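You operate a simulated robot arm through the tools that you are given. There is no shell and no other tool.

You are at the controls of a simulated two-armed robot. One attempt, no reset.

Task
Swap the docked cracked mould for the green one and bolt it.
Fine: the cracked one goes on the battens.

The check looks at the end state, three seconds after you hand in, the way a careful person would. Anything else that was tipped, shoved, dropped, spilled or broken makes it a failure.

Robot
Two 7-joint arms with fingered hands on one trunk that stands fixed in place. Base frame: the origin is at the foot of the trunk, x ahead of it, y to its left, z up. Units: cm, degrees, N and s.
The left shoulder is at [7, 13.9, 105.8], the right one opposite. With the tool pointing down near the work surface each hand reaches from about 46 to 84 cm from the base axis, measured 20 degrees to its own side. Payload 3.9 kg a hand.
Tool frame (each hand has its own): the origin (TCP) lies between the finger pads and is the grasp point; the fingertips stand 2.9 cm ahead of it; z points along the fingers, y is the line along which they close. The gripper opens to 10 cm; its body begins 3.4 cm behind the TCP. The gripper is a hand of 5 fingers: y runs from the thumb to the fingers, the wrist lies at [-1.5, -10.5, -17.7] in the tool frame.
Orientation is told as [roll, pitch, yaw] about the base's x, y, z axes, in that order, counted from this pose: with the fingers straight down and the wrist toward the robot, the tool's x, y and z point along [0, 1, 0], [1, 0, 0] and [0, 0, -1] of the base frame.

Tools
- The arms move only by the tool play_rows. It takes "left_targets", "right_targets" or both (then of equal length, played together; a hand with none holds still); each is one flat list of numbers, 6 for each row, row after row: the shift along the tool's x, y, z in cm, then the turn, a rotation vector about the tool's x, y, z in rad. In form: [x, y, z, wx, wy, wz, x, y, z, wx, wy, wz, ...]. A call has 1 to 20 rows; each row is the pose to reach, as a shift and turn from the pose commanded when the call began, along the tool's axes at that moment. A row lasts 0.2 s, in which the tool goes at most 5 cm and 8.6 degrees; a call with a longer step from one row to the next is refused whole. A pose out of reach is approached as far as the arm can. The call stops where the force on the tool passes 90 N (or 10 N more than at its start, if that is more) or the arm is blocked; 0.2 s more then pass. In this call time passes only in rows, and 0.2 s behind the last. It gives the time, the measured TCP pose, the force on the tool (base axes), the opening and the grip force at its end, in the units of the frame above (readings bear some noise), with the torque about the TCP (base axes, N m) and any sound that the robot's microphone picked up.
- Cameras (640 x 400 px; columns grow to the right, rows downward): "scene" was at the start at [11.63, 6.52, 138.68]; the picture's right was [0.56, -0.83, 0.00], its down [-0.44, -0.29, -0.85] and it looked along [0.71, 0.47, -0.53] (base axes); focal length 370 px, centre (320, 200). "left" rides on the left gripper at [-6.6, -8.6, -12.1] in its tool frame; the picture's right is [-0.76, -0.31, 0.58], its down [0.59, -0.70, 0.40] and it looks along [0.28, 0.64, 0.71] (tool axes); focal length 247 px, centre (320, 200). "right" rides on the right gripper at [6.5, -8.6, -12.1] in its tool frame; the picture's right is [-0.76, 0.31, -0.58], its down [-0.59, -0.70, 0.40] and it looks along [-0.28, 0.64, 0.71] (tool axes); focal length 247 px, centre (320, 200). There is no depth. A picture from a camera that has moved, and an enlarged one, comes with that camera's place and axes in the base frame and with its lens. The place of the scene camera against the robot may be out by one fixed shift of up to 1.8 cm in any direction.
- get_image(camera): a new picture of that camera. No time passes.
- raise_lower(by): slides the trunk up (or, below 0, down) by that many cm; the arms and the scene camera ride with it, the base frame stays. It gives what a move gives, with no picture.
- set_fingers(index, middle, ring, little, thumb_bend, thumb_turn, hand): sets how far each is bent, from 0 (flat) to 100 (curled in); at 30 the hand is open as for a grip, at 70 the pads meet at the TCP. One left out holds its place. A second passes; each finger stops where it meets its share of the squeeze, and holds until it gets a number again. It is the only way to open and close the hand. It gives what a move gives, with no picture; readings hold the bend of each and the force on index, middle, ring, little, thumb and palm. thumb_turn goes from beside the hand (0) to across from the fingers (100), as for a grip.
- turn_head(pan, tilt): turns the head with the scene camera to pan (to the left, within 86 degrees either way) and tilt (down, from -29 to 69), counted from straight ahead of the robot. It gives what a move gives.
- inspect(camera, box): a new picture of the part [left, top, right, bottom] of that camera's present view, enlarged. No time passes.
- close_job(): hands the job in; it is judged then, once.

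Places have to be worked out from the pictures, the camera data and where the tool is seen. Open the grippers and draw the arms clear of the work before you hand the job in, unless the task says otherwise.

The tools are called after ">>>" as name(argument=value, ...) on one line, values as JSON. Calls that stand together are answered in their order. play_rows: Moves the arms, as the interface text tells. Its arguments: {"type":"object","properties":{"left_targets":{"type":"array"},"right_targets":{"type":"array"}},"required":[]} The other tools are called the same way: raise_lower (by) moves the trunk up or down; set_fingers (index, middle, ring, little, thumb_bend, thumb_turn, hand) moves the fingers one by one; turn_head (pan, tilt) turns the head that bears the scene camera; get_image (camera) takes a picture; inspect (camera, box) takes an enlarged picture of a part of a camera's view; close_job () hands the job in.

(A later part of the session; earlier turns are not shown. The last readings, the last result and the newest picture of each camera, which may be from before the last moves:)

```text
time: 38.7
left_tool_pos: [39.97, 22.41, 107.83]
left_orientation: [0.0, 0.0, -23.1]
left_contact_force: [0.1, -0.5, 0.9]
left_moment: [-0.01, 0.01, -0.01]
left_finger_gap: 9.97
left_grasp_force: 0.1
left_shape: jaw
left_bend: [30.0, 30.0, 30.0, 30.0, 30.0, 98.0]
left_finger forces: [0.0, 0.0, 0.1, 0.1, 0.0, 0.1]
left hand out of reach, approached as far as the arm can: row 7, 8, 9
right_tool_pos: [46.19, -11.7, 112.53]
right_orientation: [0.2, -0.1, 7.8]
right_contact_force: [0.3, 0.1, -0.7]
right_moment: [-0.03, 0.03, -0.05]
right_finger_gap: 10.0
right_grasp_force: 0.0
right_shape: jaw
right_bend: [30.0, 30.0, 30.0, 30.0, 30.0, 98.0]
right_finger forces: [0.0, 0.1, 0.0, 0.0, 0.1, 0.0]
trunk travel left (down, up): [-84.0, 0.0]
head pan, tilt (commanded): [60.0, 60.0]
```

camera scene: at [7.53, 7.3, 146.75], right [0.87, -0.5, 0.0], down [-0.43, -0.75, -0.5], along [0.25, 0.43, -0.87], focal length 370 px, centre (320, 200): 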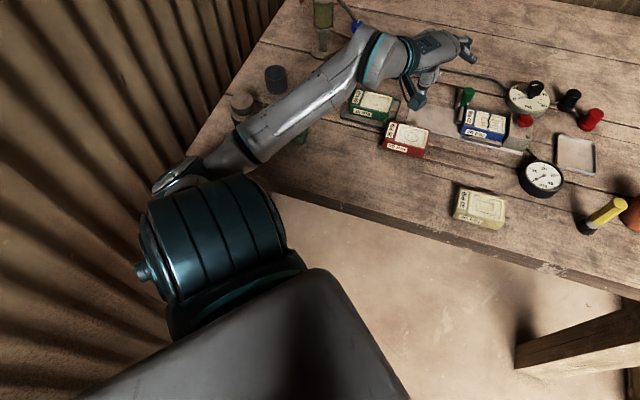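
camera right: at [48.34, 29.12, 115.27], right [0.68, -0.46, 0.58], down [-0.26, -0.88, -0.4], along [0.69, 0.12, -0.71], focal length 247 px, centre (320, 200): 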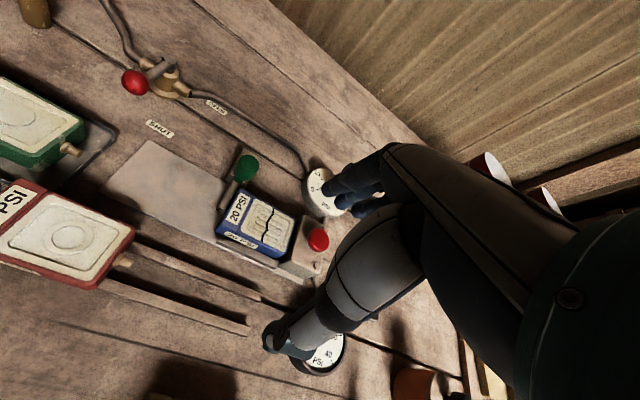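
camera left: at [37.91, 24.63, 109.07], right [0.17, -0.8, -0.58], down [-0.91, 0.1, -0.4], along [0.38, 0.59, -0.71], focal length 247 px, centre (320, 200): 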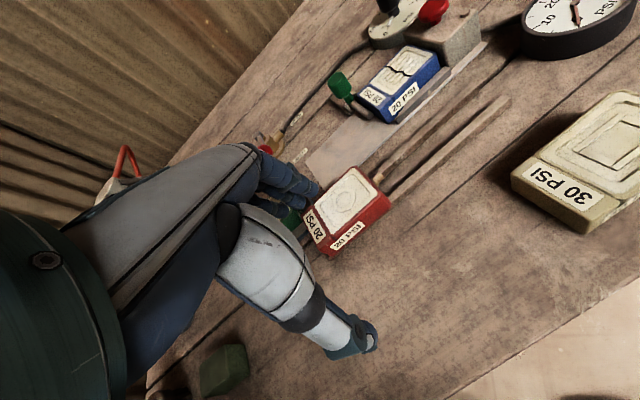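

I look at the left arm's posture now.

>>> turn_head(pan=45, tilt=60)

>>> get_image(camera="scene")

```text
time: 39.5
left_tool_pos: [39.83, 22.61, 107.89]
left_orientation: [0.0, 0.0, -23.0]
left_contact_force: [0.5, -0.6, -0.4]
left_moment: [-0.02, 0.0, 0.0]
left_finger_gap: 9.96
left_grasp_force: 0.0
left_shape: jaw
left_bend: [30.0, 30.0, 30.0, 30.0, 30.0, 98.0]
left_finger forces: [0.0, 0.0, 0.1, 0.0, 0.1, 0.0]
right_tool_pos: [46.3, -11.57, 112.39]
right_orientation: [0.0, -0.1, 7.8]
right_contact_force: [0.3, 0.1, -0.3]
right_moment: [0.02, 0.05, 0.0]
right_finger_gap: 9.99
right_grasp_force: 0.1
right_shape: jaw
right_bend: [30.0, 30.0, 30.0, 30.0, 30.0, 98.0]
right_finger forces: [0.1, 0.0, 0.0, 0.0, 0.0, 0.0]
trunk travel left (down, up): [-84.0, 0.0]
head pan, tilt (commanded): [45.0, 60.0]
```

```text
taken
camera scene: at [8.88, 6.25, 148.75], right [0.71, -0.71, 0.0], down [-0.61, -0.61, -0.5], along [0.35, 0.35, -0.87], focal length 370 px, centre (320, 200)
```

scene: 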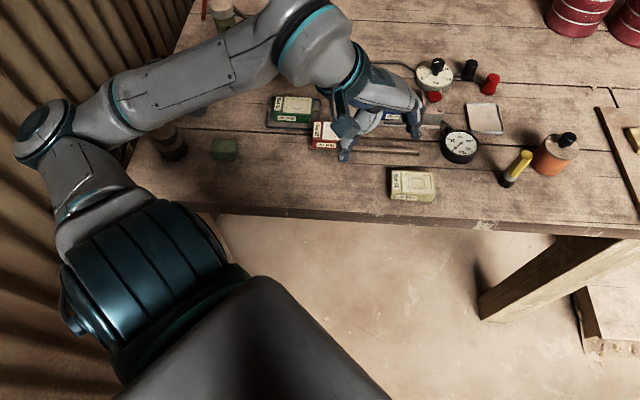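

I compare with the right arm's posture, which reached a mirrored place without trouble.

>>> turn_head(pan=-45, tilt=60)

>>> get_image(camera="scene")

```text
time: 41.1
left_tool_pos: [39.93, 22.53, 108.01]
left_orientation: [0.0, 0.0, -23.0]
left_contact_force: [0.8, 0.5, 1.1]
left_moment: [0.0, 0.01, 0.02]
left_finger_gap: 10.01
left_grasp_force: 0.1
left_shape: jaw
left_bend: [30.0, 30.0, 30.0, 30.0, 30.0, 98.0]
left_finger forces: [0.1, 0.0, 0.1, 0.1, 0.0, 0.0]
right_tool_pos: [46.23, -11.6, 112.47]
right_orientation: [0.2, -0.1, 7.9]
right_contact_force: [-0.7, -0.4, 0.4]
right_moment: [-0.03, 0.01, -0.03]
right_finger_gap: 9.98
right_grasp_force: 0.0
right_shape: jaw
right_bend: [30.0, 30.0, 30.0, 30.0, 30.0, 98.0]
right_finger forces: [0.0, 0.0, 0.0, 0.1, 0.0, 0.0]
trunk travel left (down, up): [-84.0, 0.0]
head pan, tilt (commanded): [-45.0, 60.0]
```

```text
taken
camera scene: at [8.9, -3.18, 148.75], right [-0.71, -0.71, 0.0], down [-0.61, 0.61, -0.5], along [0.35, -0.35, -0.87], focal length 370 px, centre (320, 200)
```

scene: 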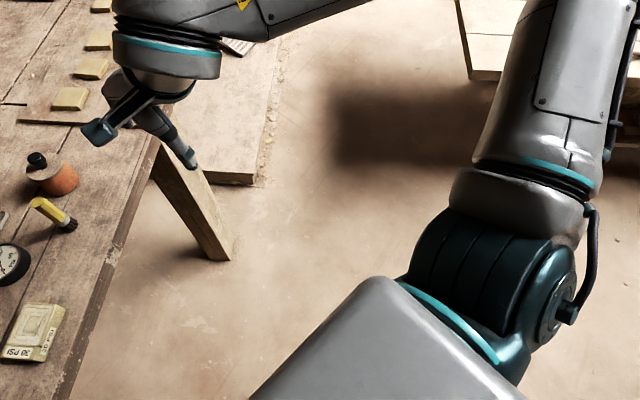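

The right arm is elbow-up (upper arm raised), while the left is elbow-out and low. I lift the left hand high (z≈134) to force its elbow up, and move the right arm a bit more to its side.

>>> play_rows(left_targets=[0, 0, -4, 0, 0, 0, 0, 0, -8, 0, 0, 0, 0, 0, -12, 0, 0, 0, 0, 0, -16, 0, 0, 0, 0, 0, -20, 0, 0, 0, 0, 0, -24, 0, 0, 0, 0, 0, -28, 0, 0, 0], right_targets=[-2, 0, 0, 0, 0, 0, -4, 0, 0, 0, 0, 0, -6, 0, 0, 0, 0, 0, -8, 0, 0, 0, 0, 0, -10, 0, 0, 0, 0, 0, -10, 0, 0, 0, 0, 0, -10, 0, 0, 0, 0, 0])

>>> turn_head(pan=50, tilt=50)

>>> get_image(camera="scene")

```text
time: 42.7
left_tool_pos: [39.98, 22.51, 136.21]
left_orientation: [-0.1, 0.1, -23.0]
left_contact_force: [0.2, -0.7, -0.6]
left_moment: [0.02, 0.0, 0.03]
left_finger_gap: 10.01
left_grasp_force: 0.0
left_shape: jaw
left_bend: [30.0, 30.0, 30.0, 30.0, 30.0, 98.0]
left_finger forces: [0.0, 0.1, 0.0, 0.0, 0.0, 0.0]
left hand out of reach, approached as far as the arm can: row 1, 2, 3
right_tool_pos: [47.88, -21.58, 112.03]
right_orientation: [0.3, -0.1, 7.9]
right_contact_force: [0.8, 0.1, -0.3]
right_moment: [0.05, -0.01, 0.01]
right_finger_gap: 10.0
right_grasp_force: 0.1
right_shape: jaw
right_bend: [30.0, 30.0, 30.0, 30.0, 30.0, 98.0]
right_finger forces: [0.0, 0.1, 0.1, 0.0, 0.1, 0.0]
trunk travel left (down, up): [-84.0, 0.0]
head pan, tilt (commanded): [-45.0, 60.0]
```

```text
time: 44.4
left_tool_pos: [39.81, 22.71, 136.24]
left_orientation: [0.0, -0.1, -23.1]
left_contact_force: [-0.5, -0.6, -0.6]
left_moment: [-0.01, 0.0, 0.02]
left_finger_gap: 10.02
left_grasp_force: 0.0
left_shape: jaw
left_bend: [30.0, 30.0, 30.0, 30.0, 30.0, 98.0]
left_finger forces: [0.1, 0.0, 0.0, 0.0, 0.0, 0.1]
right_tool_pos: [47.84, -21.6, 112.21]
right_orientation: [0.2, -0.1, 7.9]
right_contact_force: [0.2, -0.5, 0.9]
right_moment: [0.0, -0.01, 0.02]
right_finger_gap: 9.97
right_grasp_force: 0.0
right_shape: jaw
right_bend: [30.0, 30.0, 30.0, 30.0, 30.0, 98.0]
right_finger forces: [0.1, 0.0, 0.0, 0.0, 0.1, 0.1]
trunk travel left (down, up): [-84.0, 0.0]
head pan, tilt (commanded): [50.0, 50.0]
```

```text
taken
camera scene: at [9.14, 7.41, 150.0], right [0.77, -0.64, 0.0], down [-0.49, -0.59, -0.64], along [0.41, 0.49, -0.77], focal length 370 px, centre (320, 200)
```

scene: 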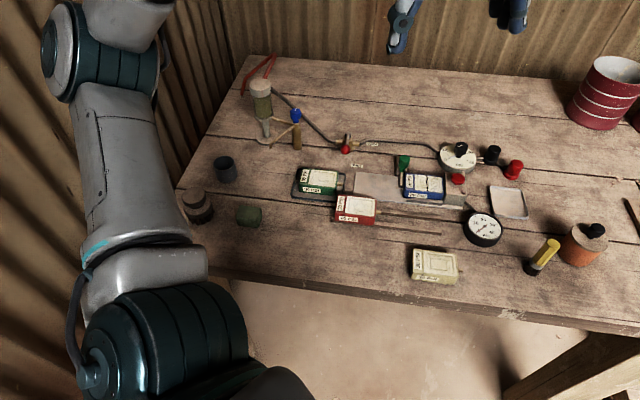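

The left elbow is now up, and the head has a clear view. I take zoomed measurements of the workspace before going on.

>>> inspect(camera="scene", box=[280, 140, 480, 265])

>>> inspect(camera="scene", box=[380, 130, 540, 230])

>>> inspect(camera="scene", box=[280, 150, 400, 230])

```text
3.20 times, centred on (380, 202) of scene
camera zoom: at [9.14, 7.41, 150.0], right [0.77, -0.64, 0.0], down [-0.49, -0.59, -0.64], along [0.41, 0.49, -0.77], focal length 1184 px, centre (128, 192)
```

zoom: 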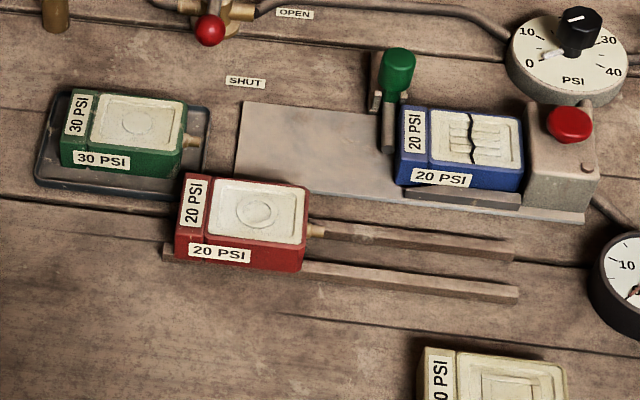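

```text
4.00 times, centred on (460, 180) of scene
camera zoom: at [9.14, 7.41, 150.0], right [0.77, -0.64, 0.0], down [-0.49, -0.59, -0.64], along [0.41, 0.49, -0.77], focal length 1480 px, centre (-240, 280)
```

zoom: 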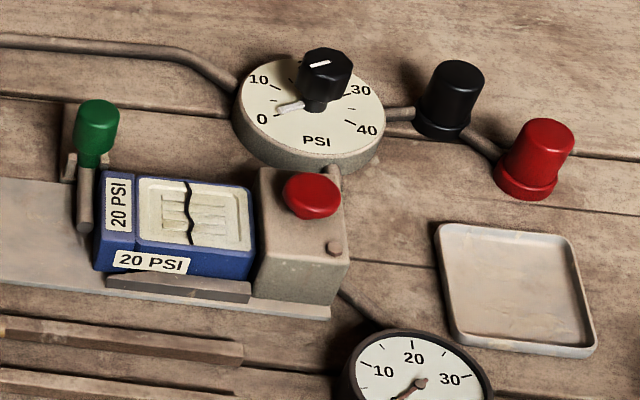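

```text
5.00 times, centred on (340, 190) of scene
camera zoom: at [9.14, 7.41, 150.0], right [0.77, -0.64, 0.0], down [-0.49, -0.59, -0.64], along [0.41, 0.49, -0.77], focal length 1850 px, centre (220, 250)
```

zoom: 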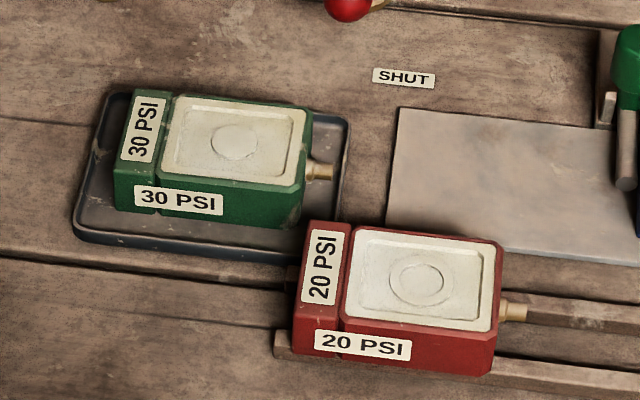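

Measurements: moulds ≈8×5.5×2.5 cm, rail, moulds and battens all at yaw ≈41°, blue near [62,33.5], free batten centre near [54,30.5]. Now I bring the left hand, elbow up, to about [48,34,115] while turning to yaw 41.

>>> play_rows(left_targets=[1.7, 0.4, 2.65, 0, 0, -0.14, 3.4, 0.8, 5.3, 0, 0, -0.28, 5.1, 1.2, 7.95, 0, 0, -0.42, 6.8, 1.55, 10.6, 0, 0, -0.56, 8.5, 1.9, 13.25, 0, 0, -0.7, 10.2, 2.3, 15.9, 0, 0, -0.84, 11.9, 2.7, 18.5, 0, 0, -0.98, 13.6, 3.1, 21.2, 0, 0, -1.117])

>>> get_image(camera="scene")

```text
time: 46.2
left_tool_pos: [49.97, 33.33, 118.16]
left_orientation: [0.6, -0.1, 41.4]
left_contact_force: [-0.1, -0.4, -0.1]
left_moment: [0.03, -0.01, -0.01]
left_finger_gap: 9.97
left_grasp_force: 0.0
left_shape: jaw
left_bend: [30.0, 30.0, 30.0, 30.0, 30.0, 98.0]
left_finger forces: [0.0, 0.0, 0.0, 0.0, 0.0, 0.0]
left hand out of reach, approached as far as the arm can: row 5, 6, 7, 8
right_tool_pos: [47.86, -21.53, 112.14]
right_orientation: [0.1, -0.1, 7.9]
right_contact_force: [0.1, 0.3, 0.3]
right_moment: [0.0, 0.03, 0.03]
right_finger_gap: 9.98
right_grasp_force: 0.0
right_shape: jaw
right_bend: [30.0, 30.0, 30.0, 30.0, 30.0, 98.0]
right_finger forces: [0.1, 0.0, 0.0, 0.0, 0.0, 0.0]
trunk travel left (down, up): [-84.0, 0.0]
head pan, tilt (commanded): [50.0, 50.0]
```

```text
taken
camera scene: at [9.19, 7.48, 150.0], right [0.77, -0.64, 0.0], down [-0.49, -0.59, -0.64], along [0.41, 0.49, -0.77], focal length 370 px, centre (320, 200)
```

scene: 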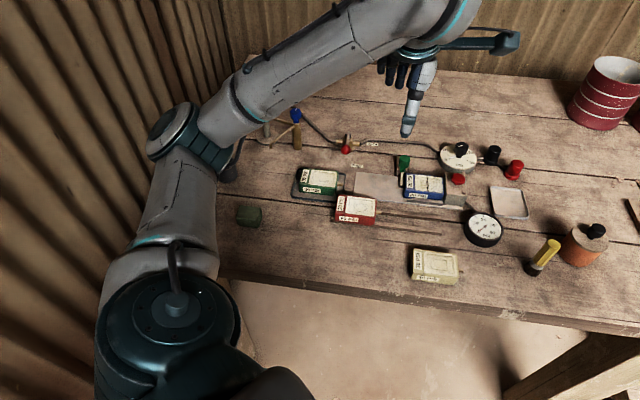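

The left hand now holds yaw 41.4 at [50,33.3,118]. I continue outward and down toward [56,36,106].

>>> play_rows(left_targets=[-0.5, 2.1, 3, 0, 0, 0, -1, 4.2, 6, 0, 0, 0, -1.5, 5.5, 9, 0, 0, 0, -1.9, 6.3, 12, 0, 0, 0])

>>> get_image(camera="left")

```text
time: 47.2
left_tool_pos: [56.04, 30.48, 113.05]
left_orientation: [1.7, 0.4, 41.6]
left_contact_force: [0.1, -0.3, 0.2]
left_moment: [0.01, 0.05, 0.01]
left_finger_gap: 9.99
left_grasp_force: 0.0
left_shape: jaw
left_bend: [30.0, 30.0, 30.0, 30.0, 30.0, 98.0]
left_finger forces: [0.0, 0.1, 0.0, 0.1, 0.1, 0.1]
left hand out of reach, approached as far as the arm can: row 1, 2, 3, 4
right_tool_pos: [47.87, -21.71, 112.04]
right_orientation: [0.2, -0.1, 7.9]
right_contact_force: [0.1, 0.3, -0.1]
right_moment: [0.04, 0.01, -0.03]
right_finger_gap: 10.0
right_grasp_force: 0.1
right_shape: jaw
right_bend: [30.0, 30.0, 30.0, 30.0, 30.0, 98.0]
right_finger forces: [0.0, 0.0, 0.1, 0.0, 0.0, 0.1]
trunk travel left (down, up): [-84.0, 0.0]
head pan, tilt (commanded): [50.0, 50.0]
```

```text
taken
camera left: at [54.39, 19.54, 125.23], right [0.26, -0.76, -0.6], down [-0.93, -0.02, -0.38], along [0.27, 0.65, -0.71], focal length 247 px, centre (320, 200)
```

left: 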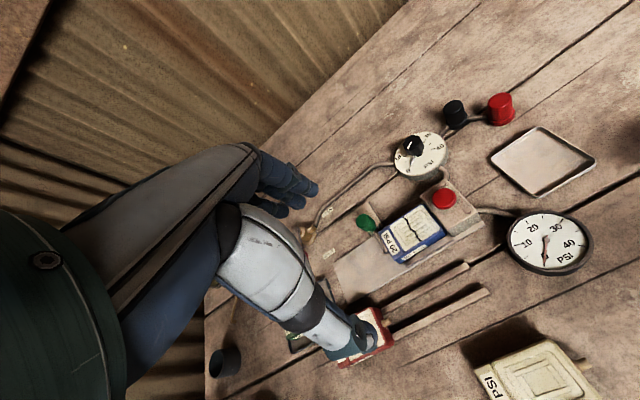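

The left hand slid along its limit (wrist deviation), but farther out the geometry should relax. I push on toward [62,33,104], still above everything.

>>> play_rows(left_targets=[-0.7, 2.5, 2, 0, 0, 0, -1.4, 4.5, 5, 0, 0, 0, -2.1, 6.2, 9, 0, 0, 0])

>>> get_image(camera="scene")

```text
time: 48.0
left_tool_pos: [59.77, 28.04, 111.74]
left_orientation: [1.8, 0.4, 41.5]
left_contact_force: [0.7, -0.6, 0.5]
left_moment: [0.01, -0.01, -0.01]
left_finger_gap: 9.99
left_grasp_force: 0.0
left_shape: jaw
left_bend: [30.0, 30.0, 30.0, 30.0, 30.0, 98.0]
left_finger forces: [0.0, 0.1, 0.1, 0.0, 0.0, 0.0]
left hand out of reach, approached as far as the arm can: row 1, 2, 3
right_tool_pos: [47.74, -21.55, 112.14]
right_orientation: [0.1, -0.2, 7.9]
right_contact_force: [0.7, 0.1, 0.0]
right_moment: [0.02, 0.0, 0.04]
right_finger_gap: 9.97
right_grasp_force: 0.0
right_shape: jaw
right_bend: [30.0, 30.0, 30.0, 30.0, 30.0, 98.0]
right_finger forces: [0.1, 0.0, 0.1, 0.1, 0.1, 0.0]
trunk travel left (down, up): [-84.0, 0.0]
head pan, tilt (commanded): [50.0, 50.0]
```

```text
taken
camera scene: at [9.14, 7.41, 150.01], right [0.77, -0.64, 0.0], down [-0.49, -0.59, -0.64], along [0.41, 0.49, -0.77], focal length 370 px, centre (320, 200)
```

scene: 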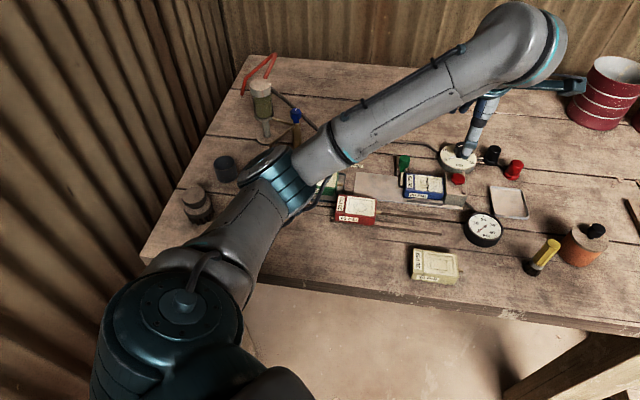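

The forearm now seems to rise toward the wrist (elbow low). I probe at this spot which directions are open.

>>> play_rows(left_targets=[0, 0, 3, 0, 0, 0, 0, 0, 0, 0, 0, 0, 0, 0, -3, 0, 0, 0, 0, 0, 0, 0, 0, 0, 0, 2, 0, 0, 0, 0, 0, 0, 0, 0, 0, 0, 2, 0, 0, 0, 0, 0, 0, 0, 0, 0, 0, 0, 0, 0, 2, -0.14, 0, 0, 0, 0, 0, 0, 0, 0, 0, 0, 2, 0, 0.14, 0, 0, 0, 0, 0, 0, 0, 0, 0, 2, 0, -0.14, 0, 0, 0, 0, 0, 0, 0, 0, 0, 2, 0, 0, 0.14, 0, 0, 0, 0, 0, 0, 0, 0, 2, 0, 0, -0.14, 0, 0, 0, 0, 0, 0])

```text
time: 51.8
left_tool_pos: [59.02, 27.23, 112.48]
left_orientation: [0.3, 0.0, 41.1]
left_contact_force: [-0.5, -0.6, -0.1]
left_moment: [0.01, 0.04, 0.0]
left_finger_gap: 9.96
left_grasp_force: 0.0
left_shape: jaw
left_bend: [30.0, 30.0, 30.0, 30.0, 30.0, 98.0]
left_finger forces: [0.0, 0.0, 0.1, 0.0, 0.0, 0.0]
left hand out of reach, approached as far as the arm can: row 1, 2, 4, 5, 6, 7, 8, 9, 10, 12, 13, 14, 15, 16, 17, 18
right_tool_pos: [47.51, -21.67, 112.23]
right_orientation: [0.0, -0.1, 7.9]
right_contact_force: [-0.7, 0.4, -0.5]
right_moment: [0.01, -0.04, 0.02]
right_finger_gap: 10.0
right_grasp_force: 0.0
right_shape: jaw
right_bend: [30.0, 30.0, 30.0, 30.0, 30.0, 98.0]
right_finger forces: [0.0, 0.1, 0.1, 0.0, 0.0, 0.1]
trunk travel left (down, up): [-84.0, 0.0]
head pan, tilt (commanded): [50.0, 50.0]
```

Up is open but down is not in this posture. I go back to the high, elbow-up posture near [42,22,135] with yaw about −20, to come down again in a different way.

>>> play_rows(left_targets=[0.9, -2, -2.9, 0, 0, 0.135, 1.8, -4, -5.8, 0, 0, 0.27, 2.8, -6, -8.7, 0, 0, 0.405, 3.7, -8, -11.6, 0, 0, 0.54, 4.6, -10, -14.5, 0, 0, 0.675, 5.5, -12, -17.4, 0, 0, 0.81, 6.5, -14, -20.3, 0, 0, 0.945, 7.4, -16, -23.2, 0, 0, 1.07])

>>> get_image(camera="scene")

```text
time: 53.6
left_tool_pos: [42.07, 22.45, 135.67]
left_orientation: [0.1, -0.1, -20.4]
left_contact_force: [-0.9, -0.8, -0.2]
left_moment: [0.04, -0.05, 0.01]
left_finger_gap: 9.97
left_grasp_force: 0.0
left_shape: jaw
left_bend: [30.0, 30.0, 30.0, 30.0, 30.0, 98.0]
left_finger forces: [0.0, 0.0, 0.0, 0.0, 0.0, 0.1]
right_tool_pos: [47.75, -21.69, 112.21]
right_orientation: [0.1, -0.2, 7.9]
right_contact_force: [-0.3, -0.1, -0.4]
right_moment: [0.02, -0.01, 0.02]
right_finger_gap: 9.96
right_grasp_force: 0.0
right_shape: jaw
right_bend: [30.0, 30.0, 30.0, 30.0, 30.0, 98.0]
right_finger forces: [0.1, 0.1, 0.1, 0.0, 0.0, 0.0]
trunk travel left (down, up): [-84.0, 0.0]
head pan, tilt (commanded): [50.0, 50.0]
```

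```text
taken
camera scene: at [9.04, 7.37, 150.01], right [0.77, -0.64, 0.0], down [-0.49, -0.59, -0.64], along [0.41, 0.49, -0.77], focal length 370 px, centre (320, 200)
```

scene: 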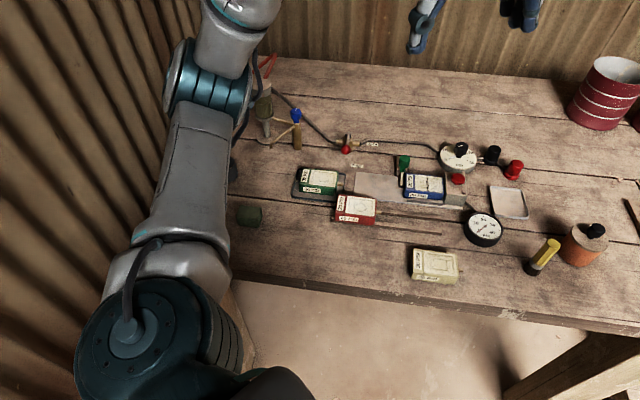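

I test the left arm's natural yaw (−20) far out: down to [60,22,112] and on to [70,25.5,106], to learn its true extension limit.

>>> play_rows(left_targets=[0.73, 2.13, 2.96, 0, 0, 0, 1.46, 4.26, 5.9, 0, 0, 0, 2.2, 6.4, 8.9, 0, 0, 0, 2.9, 8.5, 11.8, 0, 0, 0, 3.65, 10.6, 14.8, 0, 0, 0, 4.4, 12.8, 17.8, 0, 0, 0, 5.1, 14.9, 20.7, 0, 0, 0, 5.8, 17, 23.7, 0, 0, 0, 8, 19.7, 25.7, 0, 0, 0, 10.3, 22.4, 27.7, 0, 0, 0, 12.6, 25.2, 29.7, 0, 0, 0])

>>> get_image(camera="scene")

```text
time: 56.0
left_tool_pos: [70.35, 25.5, 105.85]
left_orientation: [0.1, 0.1, -20.4]
left_contact_force: [0.8, 0.8, 0.8]
left_moment: [0.0, 0.01, -0.02]
left_finger_gap: 9.99
left_grasp_force: 0.0
left_shape: jaw
left_bend: [30.0, 30.0, 30.0, 30.0, 30.0, 98.0]
left_finger forces: [0.1, 0.0, 0.1, 0.1, 0.0, 0.0]
right_tool_pos: [47.84, -21.63, 112.18]
right_orientation: [0.2, -0.1, 7.9]
right_contact_force: [0.3, 0.7, 0.3]
right_moment: [-0.03, 0.01, -0.01]
right_finger_gap: 9.99
right_grasp_force: 0.1
right_shape: jaw
right_bend: [30.0, 30.0, 30.0, 30.0, 30.0, 98.0]
right_finger forces: [0.1, 0.1, 0.1, 0.1, 0.0, 0.1]
trunk travel left (down, up): [-84.0, 0.0]
head pan, tilt (commanded): [50.0, 50.0]
```

```text
taken
camera scene: at [9.31, 7.4, 149.99], right [0.77, -0.64, 0.0], down [-0.49, -0.59, -0.64], along [0.41, 0.49, -0.77], focal length 370 px, centre (320, 200)
```

scene: 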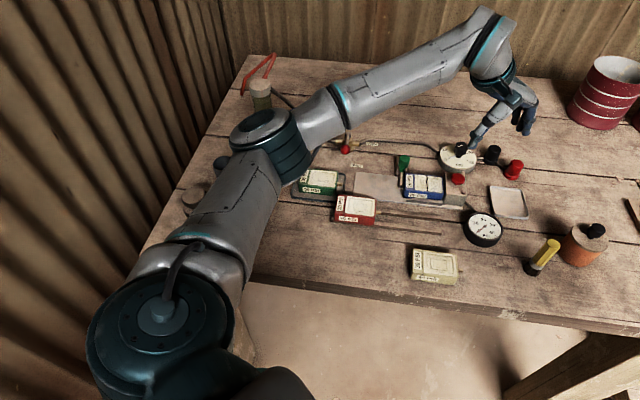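

With natural yaw the left arm extends fine to [70,25.5]. From here I move to [62,33,102] while turning step by step toward yaw 41 to find where the limit sets in.

>>> play_rows(left_targets=[0.5, -1.3, 0.4, 0, 0, -0.134, 1, -2.6, 0.8, 0, 0, -0.268, 1.5, -3.9, 1.3, 0, 0, -0.402, 2, -5.2, 1.8, 0, 0, -0.536, 2.6, -6.5, 2.3, 0, 0, -0.67, 3.1, -7.8, 2.8, 0, 0, -0.804, 3.6, -9.1, 3.3, 0, 0, -0.938, 4.1, -10.4, 3.8, 0, 0, -1.07])

>>> get_image(camera="scene")

```text
time: 57.8
left_tool_pos: [59.1, 27.39, 109.91]
left_orientation: [2.3, 0.5, 41.9]
left_contact_force: [-0.5, 0.7, 0.2]
left_moment: [0.01, -0.02, 0.0]
left_finger_gap: 10.01
left_grasp_force: 0.0
left_shape: jaw
left_bend: [30.0, 30.0, 30.0, 30.0, 30.0, 98.0]
left_finger forces: [0.0, 0.1, 0.0, 0.0, 0.1, 0.0]
left hand out of reach, approached as far as the arm can: row 4, 5, 6, 7, 8
right_tool_pos: [47.69, -21.55, 112.22]
right_orientation: [0.0, -0.1, 8.0]
right_contact_force: [-0.1, 0.3, 0.6]
right_moment: [-0.02, 0.01, 0.01]
right_finger_gap: 10.02
right_grasp_force: 0.0
right_shape: jaw
right_bend: [30.0, 30.0, 30.0, 30.0, 30.0, 98.0]
right_finger forces: [0.1, 0.0, 0.1, 0.0, 0.0, 0.0]
trunk travel left (down, up): [-84.0, 0.0]
head pan, tilt (commanded): [50.0, 50.0]
```

```text
taken
camera scene: at [9.07, 7.51, 150.01], right [0.77, -0.64, 0.0], down [-0.49, -0.59, -0.64], along [0.41, 0.49, -0.77], focal length 370 px, centre (320, 200)
```

scene: 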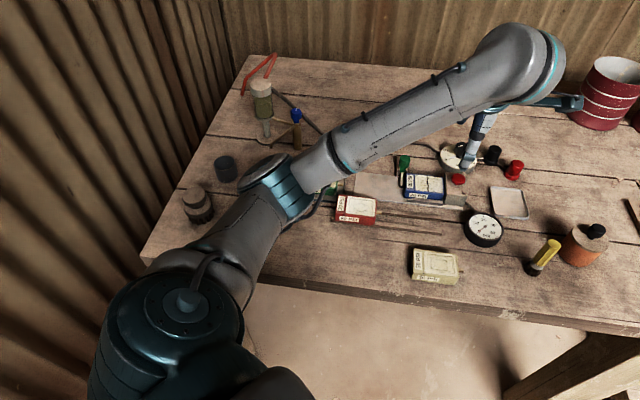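

Left yaw is limited to about +5–8° there, but rolling the hand about its closing axis (fingers slanting left, wrist to the right) was open and keeps the closing line level. I test that: roll up to 0.56 rad, then down and toward the dock.

>>> play_rows(left_targets=[0, 0, 0, 0, 0.14, 0, 0, 0, 0, 0, 0.28, 0, 0, 0, 0, 0, 0.42, 0, 0, 0, 0, 0, 0.56, 0, 0, 0, 3, 0, 0.56, 0, 0, 0, 6, 0, 0.56, 0, 0, 0, 8, 0, 0.56, 0, 2, 0, 8, 0, 0.56, 0, 4, 0, 8, 0, 0.56, 0, 4, 2, 8, 0, 0.56, 0, 4, 4, 8, 0, 0.56, 0])

>>> get_image(camera="scene")

```text
time: 60.2
left_tool_pos: [59.47, 33.14, 101.93]
left_orientation: [32.1, 0.0, 41.0]
left_contact_force: [-0.6, 0.3, -0.1]
left_moment: [-0.04, -0.01, 0.0]
left_finger_gap: 9.99
left_grasp_force: 0.1
left_shape: jaw
left_bend: [30.0, 30.0, 30.0, 30.0, 30.0, 98.0]
left_finger forces: [0.0, 0.0, 0.1, 0.1, 0.0, 0.0]
right_tool_pos: [47.89, -21.54, 112.24]
right_orientation: [0.0, -0.1, 7.9]
right_contact_force: [-0.7, 0.3, -0.6]
right_moment: [0.0, 0.0, -0.01]
right_finger_gap: 9.97
right_grasp_force: 0.0
right_shape: jaw
right_bend: [30.0, 30.0, 30.0, 30.0, 30.0, 98.0]
right_finger forces: [0.1, 0.1, 0.0, 0.1, 0.1, 0.0]
trunk travel left (down, up): [-84.0, 0.0]
head pan, tilt (commanded): [50.0, 50.0]
```

```text
taken
camera scene: at [9.15, 7.49, 150.0], right [0.77, -0.64, 0.0], down [-0.49, -0.59, -0.64], along [0.41, 0.49, -0.77], focal length 370 px, centre (320, 200)
```

scene: 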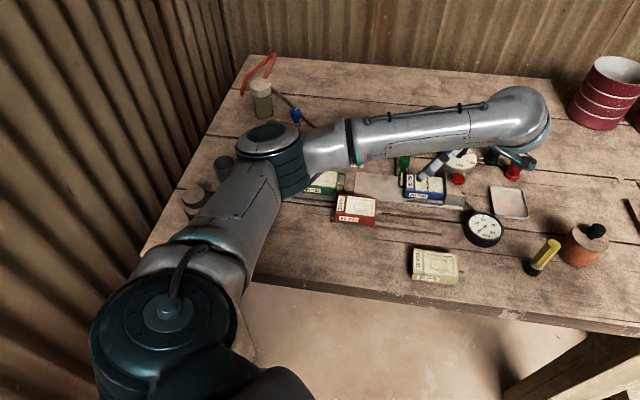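

With 32° of roll the left hand reaches [59.5,33.1,102] at yaw 41 with no limit. I probe how little roll is enough here, then come back.

>>> play_rows(left_targets=[0, 0, 0, 0, -0.1, 0, 0, 0, 0, 0, -0.2, 0, 0, 0, 0, 0, -0.3, 0, 0, 0, 0, 0, -0.4, 0, 0, 0, 0, 0, -0.3, 0, 0, 0, 0, 0, -0.2, 0, 0, 0, 0, 0, -0.1, 0, 0, 0, 0, 0, 0, 0])

>>> get_image(camera="left")

```text
time: 62.0
left_tool_pos: [59.64, 33.2, 101.94]
left_orientation: [32.2, 0.1, 41.1]
left_contact_force: [1.0, 0.3, -0.5]
left_moment: [0.05, 0.03, -0.01]
left_finger_gap: 9.99
left_grasp_force: 0.1
left_shape: jaw
left_bend: [30.0, 30.0, 30.0, 30.0, 30.0, 98.0]
left_finger forces: [0.0, 0.1, 0.0, 0.0, 0.0, 0.0]
left hand out of reach, approached as far as the arm can: row 4
right_tool_pos: [47.88, -21.52, 112.14]
right_orientation: [0.1, -0.2, 8.0]
right_contact_force: [0.2, -0.3, -0.4]
right_moment: [-0.01, 0.01, -0.02]
right_finger_gap: 10.0
right_grasp_force: 0.1
right_shape: jaw
right_bend: [30.0, 30.0, 30.0, 30.0, 30.0, 98.0]
right_finger forces: [0.1, 0.0, 0.0, 0.0, 0.0, 0.0]
trunk travel left (down, up): [-84.0, 0.0]
head pan, tilt (commanded): [50.0, 50.0]
```

```text
taken
camera left: at [61.18, 18.33, 108.74], right [-0.01, -0.45, -0.89], down [-1.0, 0.07, -0.02], along [0.08, 0.89, -0.45], focal length 247 px, centre (320, 200)
```

left: 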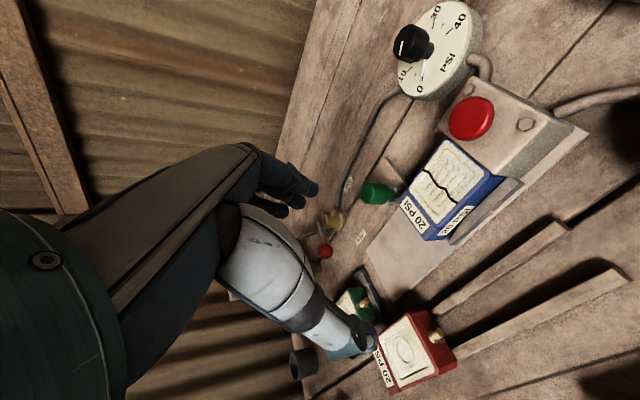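

About 15° of roll suffices here. I zoom in on this new low side view of the bolt, dock and moulds.

>>> inspect(camera="left", box=[340, 60, 600, 260])

>>> inspect(camera="left", box=[340, 150, 440, 220])

>>> inspect(camera="left", box=[280, 200, 480, 390])

```text
2.00 times, centred on (470, 160) of left
camera zoom: at [61.18, 18.33, 108.74], right [-0.01, -0.45, -0.89], down [-1.0, 0.07, -0.02], along [0.08, 0.89, -0.45], focal length 494 px, centre (20, 280)
```

zoom: 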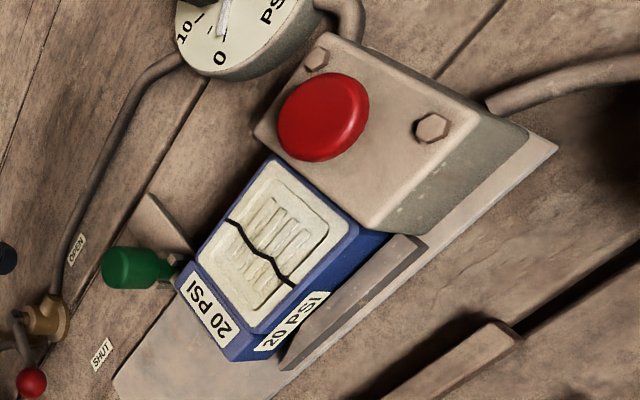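

```text
5.71 times, centred on (390, 185) of left
camera zoom: at [61.18, 18.33, 108.74], right [-0.01, -0.45, -0.89], down [-1.0, 0.07, -0.02], along [0.08, 0.89, -0.45], focal length 1411 px, centre (-80, 286)
```

zoom: 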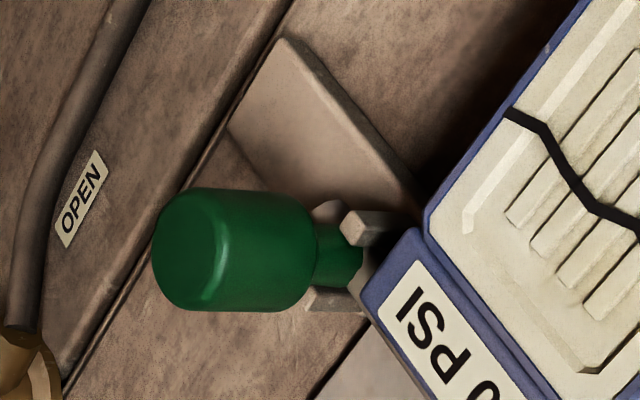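

```text
2.11 times, centred on (380, 295) of left
camera zoom: at [61.18, 18.33, 108.74], right [-0.01, -0.45, -0.89], down [-1.0, 0.07, -0.02], along [0.08, 0.89, -0.45], focal length 520 px, centre (194, 0)
```

zoom: 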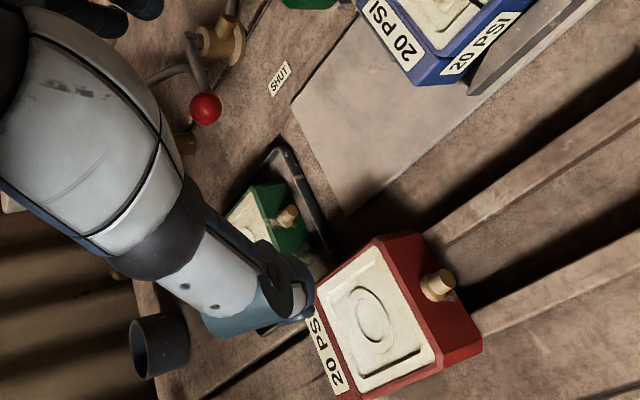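

Re-triangulating with the closer views puts the table at z≈85, mould tops ≈88.9, blue's centre ≈[63.5,33.7], knob top ≈[64,40.4,91.4] and the free batten spot ≈[55.7,30.4]. I move the left hand above the knob at z≈98 with roll ≈22°.

>>> play_rows(left_targets=[0, 2, 1, 0, -0.04, 0, 0, 4, 2.2, 0, -0.08, 0, 0.1, 6, 3.4, 0, -0.13, 0, 0.1, 8, 4.7, 0, -0.17, 0])

>>> get_image(camera="left")

>>> get_image(camera="scene")

```text
time: 63.0
left_tool_pos: [63.4, 39.7, 100.12]
left_orientation: [22.9, 0.3, 40.9]
left_contact_force: [0.0, -0.5, -0.3]
left_moment: [0.0, 0.01, 0.02]
left_finger_gap: 9.98
left_grasp_force: 0.1
left_shape: jaw
left_bend: [30.0, 30.0, 30.0, 30.0, 30.0, 98.0]
left_finger forces: [0.1, 0.0, 0.0, 0.1, 0.0, 0.1]
left hand out of reach, approached as far as the arm can: row 4
right_tool_pos: [47.76, -21.59, 112.17]
right_orientation: [0.1, -0.2, 8.0]
right_contact_force: [-0.3, 0.2, 0.4]
right_moment: [0.0, 0.0, -0.06]
right_finger_gap: 9.98
right_grasp_force: 0.0
right_shape: jaw
right_bend: [30.0, 30.0, 30.0, 30.0, 30.0, 98.0]
right_finger forces: [0.0, 0.0, 0.0, 0.0, 0.1, 0.1]
trunk travel left (down, up): [-84.0, 0.0]
head pan, tilt (commanded): [50.0, 50.0]
```

```text
taken
camera left: at [64.03, 25.77, 108.84], right [0.08, -0.56, -0.82], down [-0.99, 0.06, -0.14], along [0.13, 0.82, -0.55], focal length 247 px, centre (320, 200)
```

left: 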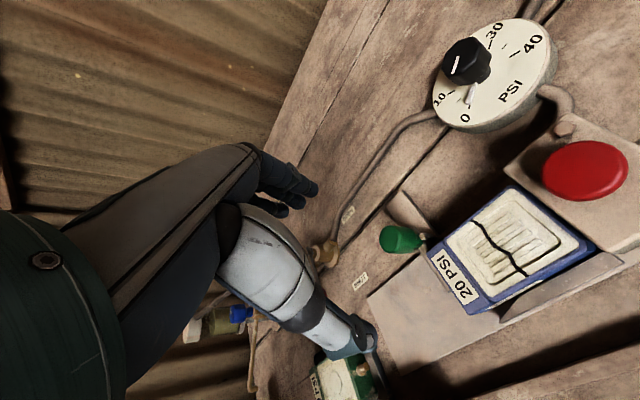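

```text
taken
camera scene: at [9.1, 7.48, 150.0], right [0.77, -0.64, 0.0], down [-0.49, -0.59, -0.64], along [0.41, 0.49, -0.77], focal length 370 px, centre (320, 200)
```

scene: 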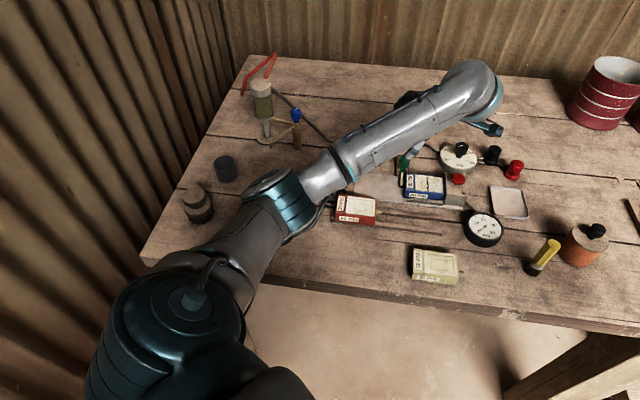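

The last step was at the limit, so I use a little more roll (28°) and centre over the knob at [64,40.4]; then I'll descend by lowering the trunk, which keeps the arm posture.

>>> play_rows(left_targets=[0.1, 0.5, 0, 0, 0.09, 0, 0.1, 0.9, 0, 0, 0.09, 0])

>>> raise_lower(by=-4)

>>> get_image(camera="left")

```text
time: 63.6
left_tool_pos: [63.94, 40.14, 100.06]
left_orientation: [27.5, 0.0, 40.9]
left_contact_force: [0.3, -0.7, 0.7]
left_moment: [0.02, -0.03, 0.02]
left_finger_gap: 9.96
left_grasp_force: 0.0
left_shape: jaw
left_bend: [30.0, 30.0, 30.0, 30.0, 30.0, 98.0]
left_finger forces: [0.0, 0.1, 0.0, 0.0, 0.1, 0.0]
right_tool_pos: [47.76, -21.51, 112.17]
right_orientation: [0.1, -0.1, 8.1]
right_contact_force: [-0.4, -0.8, 0.3]
right_moment: [-0.02, -0.02, -0.01]
right_finger_gap: 9.99
right_grasp_force: 0.0
right_shape: jaw
right_bend: [30.0, 30.0, 30.0, 30.0, 30.0, 98.0]
right_finger forces: [0.0, 0.0, 0.0, 0.0, 0.0, 0.0]
trunk travel left (down, up): [-84.0, 0.0]
head pan, tilt (commanded): [50.0, 50.0]
```

```text
time: 64.4
left_tool_pos: [63.89, 40.39, 96.17]
left_orientation: [27.4, 0.0, 41.0]
left_contact_force: [0.2, -0.9, -0.3]
left_moment: [0.02, -0.01, -0.02]
left_finger_gap: 9.98
left_grasp_force: 0.0
left_shape: jaw
left_bend: [30.0, 30.0, 30.0, 30.0, 30.0, 98.0]
left_finger forces: [0.1, 0.0, 0.0, 0.0, 0.0, 0.0]
right_tool_pos: [47.71, -21.45, 108.1]
right_orientation: [0.1, -0.1, 7.9]
right_contact_force: [-0.1, 0.3, -1.1]
right_moment: [0.0, -0.02, -0.01]
right_finger_gap: 9.98
right_grasp_force: 0.0
right_shape: jaw
right_bend: [30.0, 30.0, 30.0, 30.0, 30.0, 98.0]
right_finger forces: [0.1, 0.0, 0.0, 0.0, 0.0, 0.1]
trunk travel left (down, up): [-80.0, 4.0]
head pan, tilt (commanded): [50.0, 50.0]
```

```text
taken
camera left: at [65.06, 25.85, 103.95], right [0.03, -0.51, -0.86], down [-0.99, 0.07, -0.08], along [0.1, 0.86, -0.5], focal length 247 px, centre (320, 200)
```

left: 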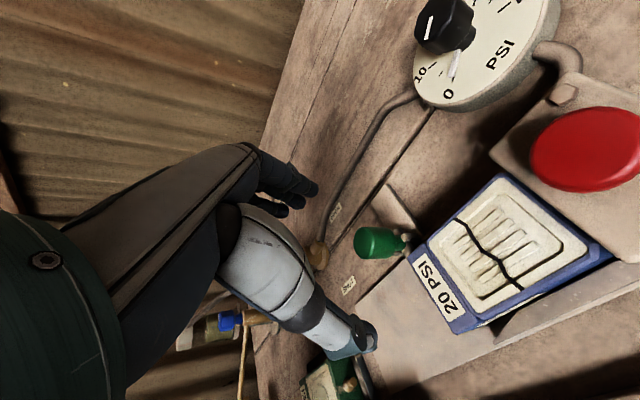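

The hand hangs over the knob at [63.9,40.4,96.2]. Since the fingers slant left, I shift 1.1 cm right so the tips meet the knob, then lower the trunk 4 cm more.

>>> play_rows(left_targets=[-1, 0, -0.5, 0, 0, 0])

>>> raise_lower(by=-3.5)

>>> get_image(camera="left")

>>> inspect(camera="scene", box=[330, 60, 530, 200])

```text
time: 64.8
left_tool_pos: [64.88, 39.26, 96.04]
left_orientation: [27.6, 0.0, 41.0]
left_contact_force: [0.4, 0.5, 0.0]
left_moment: [0.01, 0.01, 0.02]
left_finger_gap: 10.0
left_grasp_force: 0.1
left_shape: jaw
left_bend: [30.0, 30.0, 30.0, 30.0, 30.0, 98.0]
left_finger forces: [0.0, 0.0, 0.0, 0.0, 0.0, 0.0]
right_tool_pos: [47.79, -21.65, 108.13]
right_orientation: [0.2, -0.2, 7.9]
right_contact_force: [-0.8, 0.2, -0.6]
right_moment: [0.01, 0.0, 0.01]
right_finger_gap: 9.97
right_grasp_force: 0.0
right_shape: jaw
right_bend: [30.0, 30.0, 30.0, 30.0, 30.0, 98.0]
right_finger forces: [0.0, 0.0, 0.0, 0.1, 0.0, 0.0]
trunk travel left (down, up): [-80.0, 4.0]
head pan, tilt (commanded): [50.0, 50.0]
```

```text
time: 65.6
left_tool_pos: [64.61, 39.26, 92.57]
left_orientation: [27.5, 0.0, 41.0]
left_contact_force: [-0.3, 0.0, 0.9]
left_moment: [-0.01, -0.01, 0.0]
left_finger_gap: 9.99
left_grasp_force: 0.1
left_shape: jaw
left_bend: [30.0, 30.0, 30.0, 30.0, 30.0, 98.0]
left_finger forces: [0.0, 0.0, 0.0, 0.1, 0.0, 0.0]
right_tool_pos: [47.74, -21.53, 104.72]
right_orientation: [0.1, -0.2, 7.9]
right_contact_force: [-0.6, -0.7, -0.2]
right_moment: [0.04, 0.0, 0.01]
right_finger_gap: 9.99
right_grasp_force: 0.0
right_shape: jaw
right_bend: [30.0, 30.0, 30.0, 30.0, 30.0, 98.0]
right_finger forces: [0.0, 0.0, 0.0, 0.1, 0.1, 0.0]
trunk travel left (down, up): [-76.5, 7.5]
head pan, tilt (commanded): [50.0, 50.0]
```

```text
taken
camera left: at [65.78, 24.98, 100.44], right [0.03, -0.51, -0.86], down [-0.99, 0.07, -0.08], along [0.1, 0.86, -0.5], focal length 247 px, centre (320, 200)
```

left: 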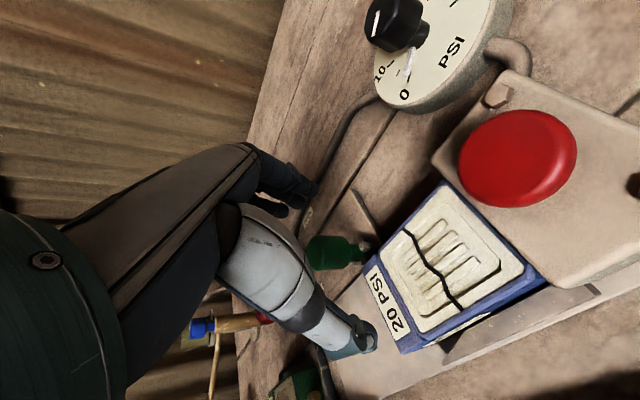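

```text
2.86 times, centred on (430, 130) of scene
camera zoom: at [9.06, 7.44, 142.51], right [0.77, -0.64, 0.0], down [-0.49, -0.59, -0.64], along [0.41, 0.49, -0.77], focal length 1057 px, centre (6, 400)
```

zoom: 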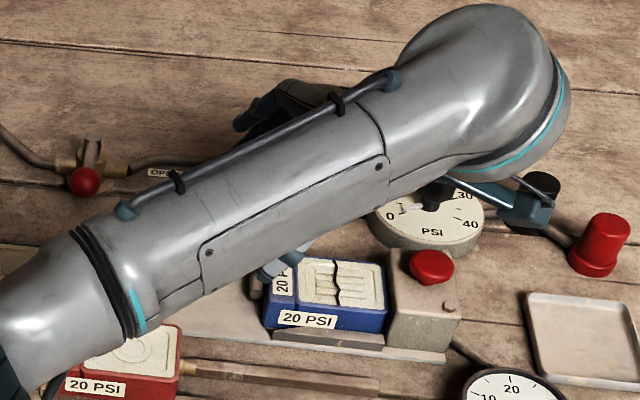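

The knob is now centred between fingers and thumb with no contact. I close the hand part-way to cage the knob (bend ~54), watching the forces.

>>> set_fingers(hand="left", index=54, middle=54, ring=54, little=54, thumb_bend=54)

>>> get_image(camera="left")

```text
time: 66.6
left_tool_pos: [64.66, 39.35, 92.61]
left_orientation: [27.5, 0.0, 41.0]
left_contact_force: [-0.4, -0.4, 0.4]
left_moment: [0.0, 0.01, 0.02]
left_finger_gap: 4.07
left_grasp_force: 0.1
left_shape: fingers
left_bend: [54.0, 54.0, 54.0, 54.0, 54.0, 98.0]
left_finger forces: [0.0, 0.0, 0.0, 0.1, 0.0, 0.1]
right_tool_pos: [47.82, -21.58, 104.73]
right_orientation: [0.1, 0.0, 7.9]
right_contact_force: [0.5, 0.9, -0.3]
right_moment: [0.0, -0.04, -0.02]
right_finger_gap: 10.03
right_grasp_force: 0.1
right_shape: jaw
right_bend: [30.0, 30.0, 30.0, 30.0, 30.0, 98.0]
right_finger forces: [0.0, 0.1, 0.1, 0.1, 0.0, 0.0]
trunk travel left (down, up): [-76.5, 7.5]
head pan, tilt (commanded): [50.0, 50.0]
```

```text
taken
camera left: at [65.82, 24.97, 100.41], right [0.03, -0.51, -0.86], down [-0.99, 0.07, -0.08], along [0.1, 0.86, -0.5], focal length 247 px, centre (320, 200)
```

left: 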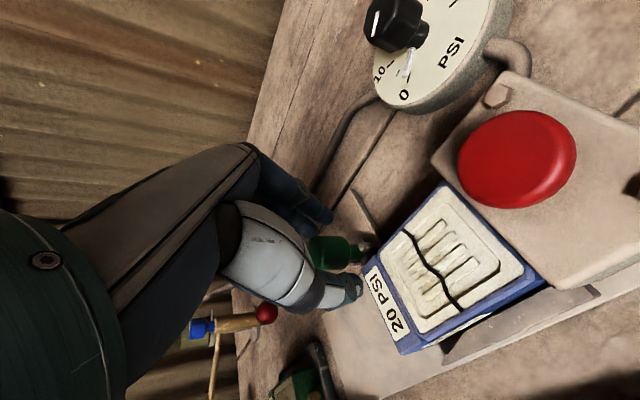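

The knob is caged (gap 4.1 cm) without contact. I push along +v′ (away from the robot) slowly, 3 cm in small rows, watching force.

>>> play_rows(left_targets=[0, 0.5, 0, 0, 0, 0, 0, 1, 0, 0, 0, 0, 0, 1.5, 0, 0, 0, 0, 0, 2, 0, 0, 0, 0])

>>> get_image(camera="left")

```text
time: 67.6
left_tool_pos: [66.23, 40.63, 92.57]
left_orientation: [27.6, 0.0, 41.0]
left_contact_force: [0.7, -0.9, -0.1]
left_moment: [0.01, -0.03, 0.01]
left_finger_gap: 4.22
left_grasp_force: 0.4
left_shape: fingers
left_bend: [54.0, 54.0, 54.0, 54.0, 53.0, 97.0]
left_finger forces: [0.0, 0.1, 0.0, 0.0, 0.6, 0.1]
right_tool_pos: [47.78, -21.54, 104.73]
right_orientation: [0.2, 0.0, 7.9]
right_contact_force: [0.2, -0.4, 0.5]
right_moment: [0.01, -0.02, 0.0]
right_finger_gap: 10.01
right_grasp_force: 0.0
right_shape: jaw
right_bend: [30.0, 30.0, 30.0, 30.0, 30.0, 98.0]
right_finger forces: [0.1, 0.0, 0.1, 0.1, 0.0, 0.0]
trunk travel left (down, up): [-76.5, 7.5]
head pan, tilt (commanded): [50.0, 50.0]
```

```text
taken
camera left: at [67.37, 26.31, 100.36], right [0.03, -0.51, -0.86], down [-0.99, 0.07, -0.08], along [0.1, 0.86, -0.5], focal length 247 px, centre (320, 200)
```

left: 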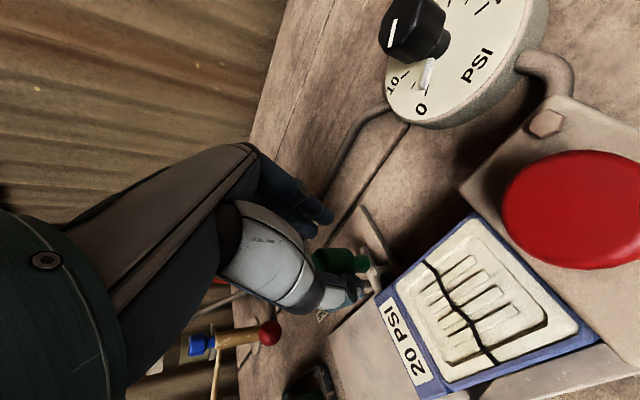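

The thumb now touches the knob (0.6 N). I zoom in to see whether the bolt is moving with it.

>>> inspect(camera="left", box=[290, 190, 430, 320])

>>> play_rows(left_targets=[0, 0.5, 0, 0, 0, 0, 0, 1, 0, 0, 0, 0])

>>> inspect(camera="left", box=[290, 190, 430, 320])

```text
3.08 times, centred on (360, 255) of left
camera zoom: at [67.37, 26.31, 100.36], right [0.03, -0.51, -0.86], down [-0.99, 0.07, -0.08], along [0.1, 0.86, -0.5], focal length 760 px, centre (197, 31)
```

zoom: 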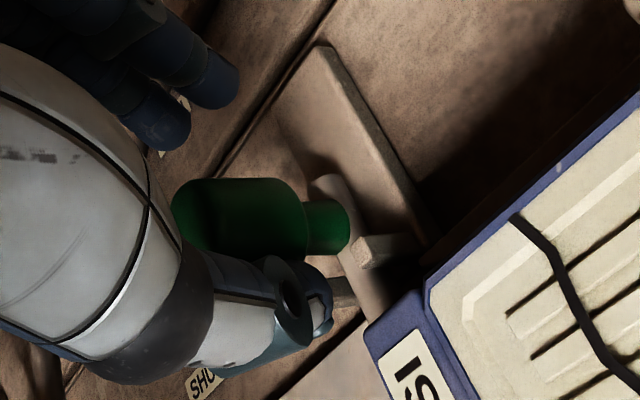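

```text
time: 68.2
left_tool_pos: [67.0, 41.44, 92.65]
left_orientation: [27.5, 0.0, 41.0]
left_contact_force: [-0.4, -1.3, -0.9]
left_moment: [0.0, -0.02, 0.03]
left_finger_gap: 4.18
left_grasp_force: 0.1
left_shape: fingers
left_bend: [54.0, 54.0, 54.0, 54.0, 53.0, 97.0]
left_finger forces: [0.1, 0.1, 0.0, 0.0, 0.6, 0.0]
right_tool_pos: [47.85, -21.49, 104.65]
right_orientation: [0.1, -0.2, 7.9]
right_contact_force: [-0.7, -0.3, -0.3]
right_moment: [0.01, 0.04, 0.01]
right_finger_gap: 9.98
right_grasp_force: 0.0
right_shape: jaw
right_bend: [30.0, 30.0, 30.0, 30.0, 30.0, 98.0]
right_finger forces: [0.0, 0.0, 0.1, 0.1, 0.0, 0.1]
trunk travel left (down, up): [-76.5, 7.5]
head pan, tilt (commanded): [50.0, 50.0]
```

```text
3.08 times, centred on (360, 255) of left
camera zoom: at [68.1, 26.94, 100.44], right [0.03, -0.51, -0.86], down [-0.99, 0.07, -0.08], along [0.1, 0.86, -0.5], focal length 760 px, centre (197, 31)
```

zoom: 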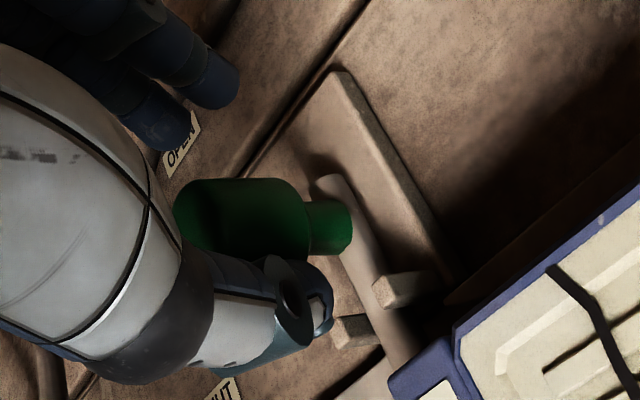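

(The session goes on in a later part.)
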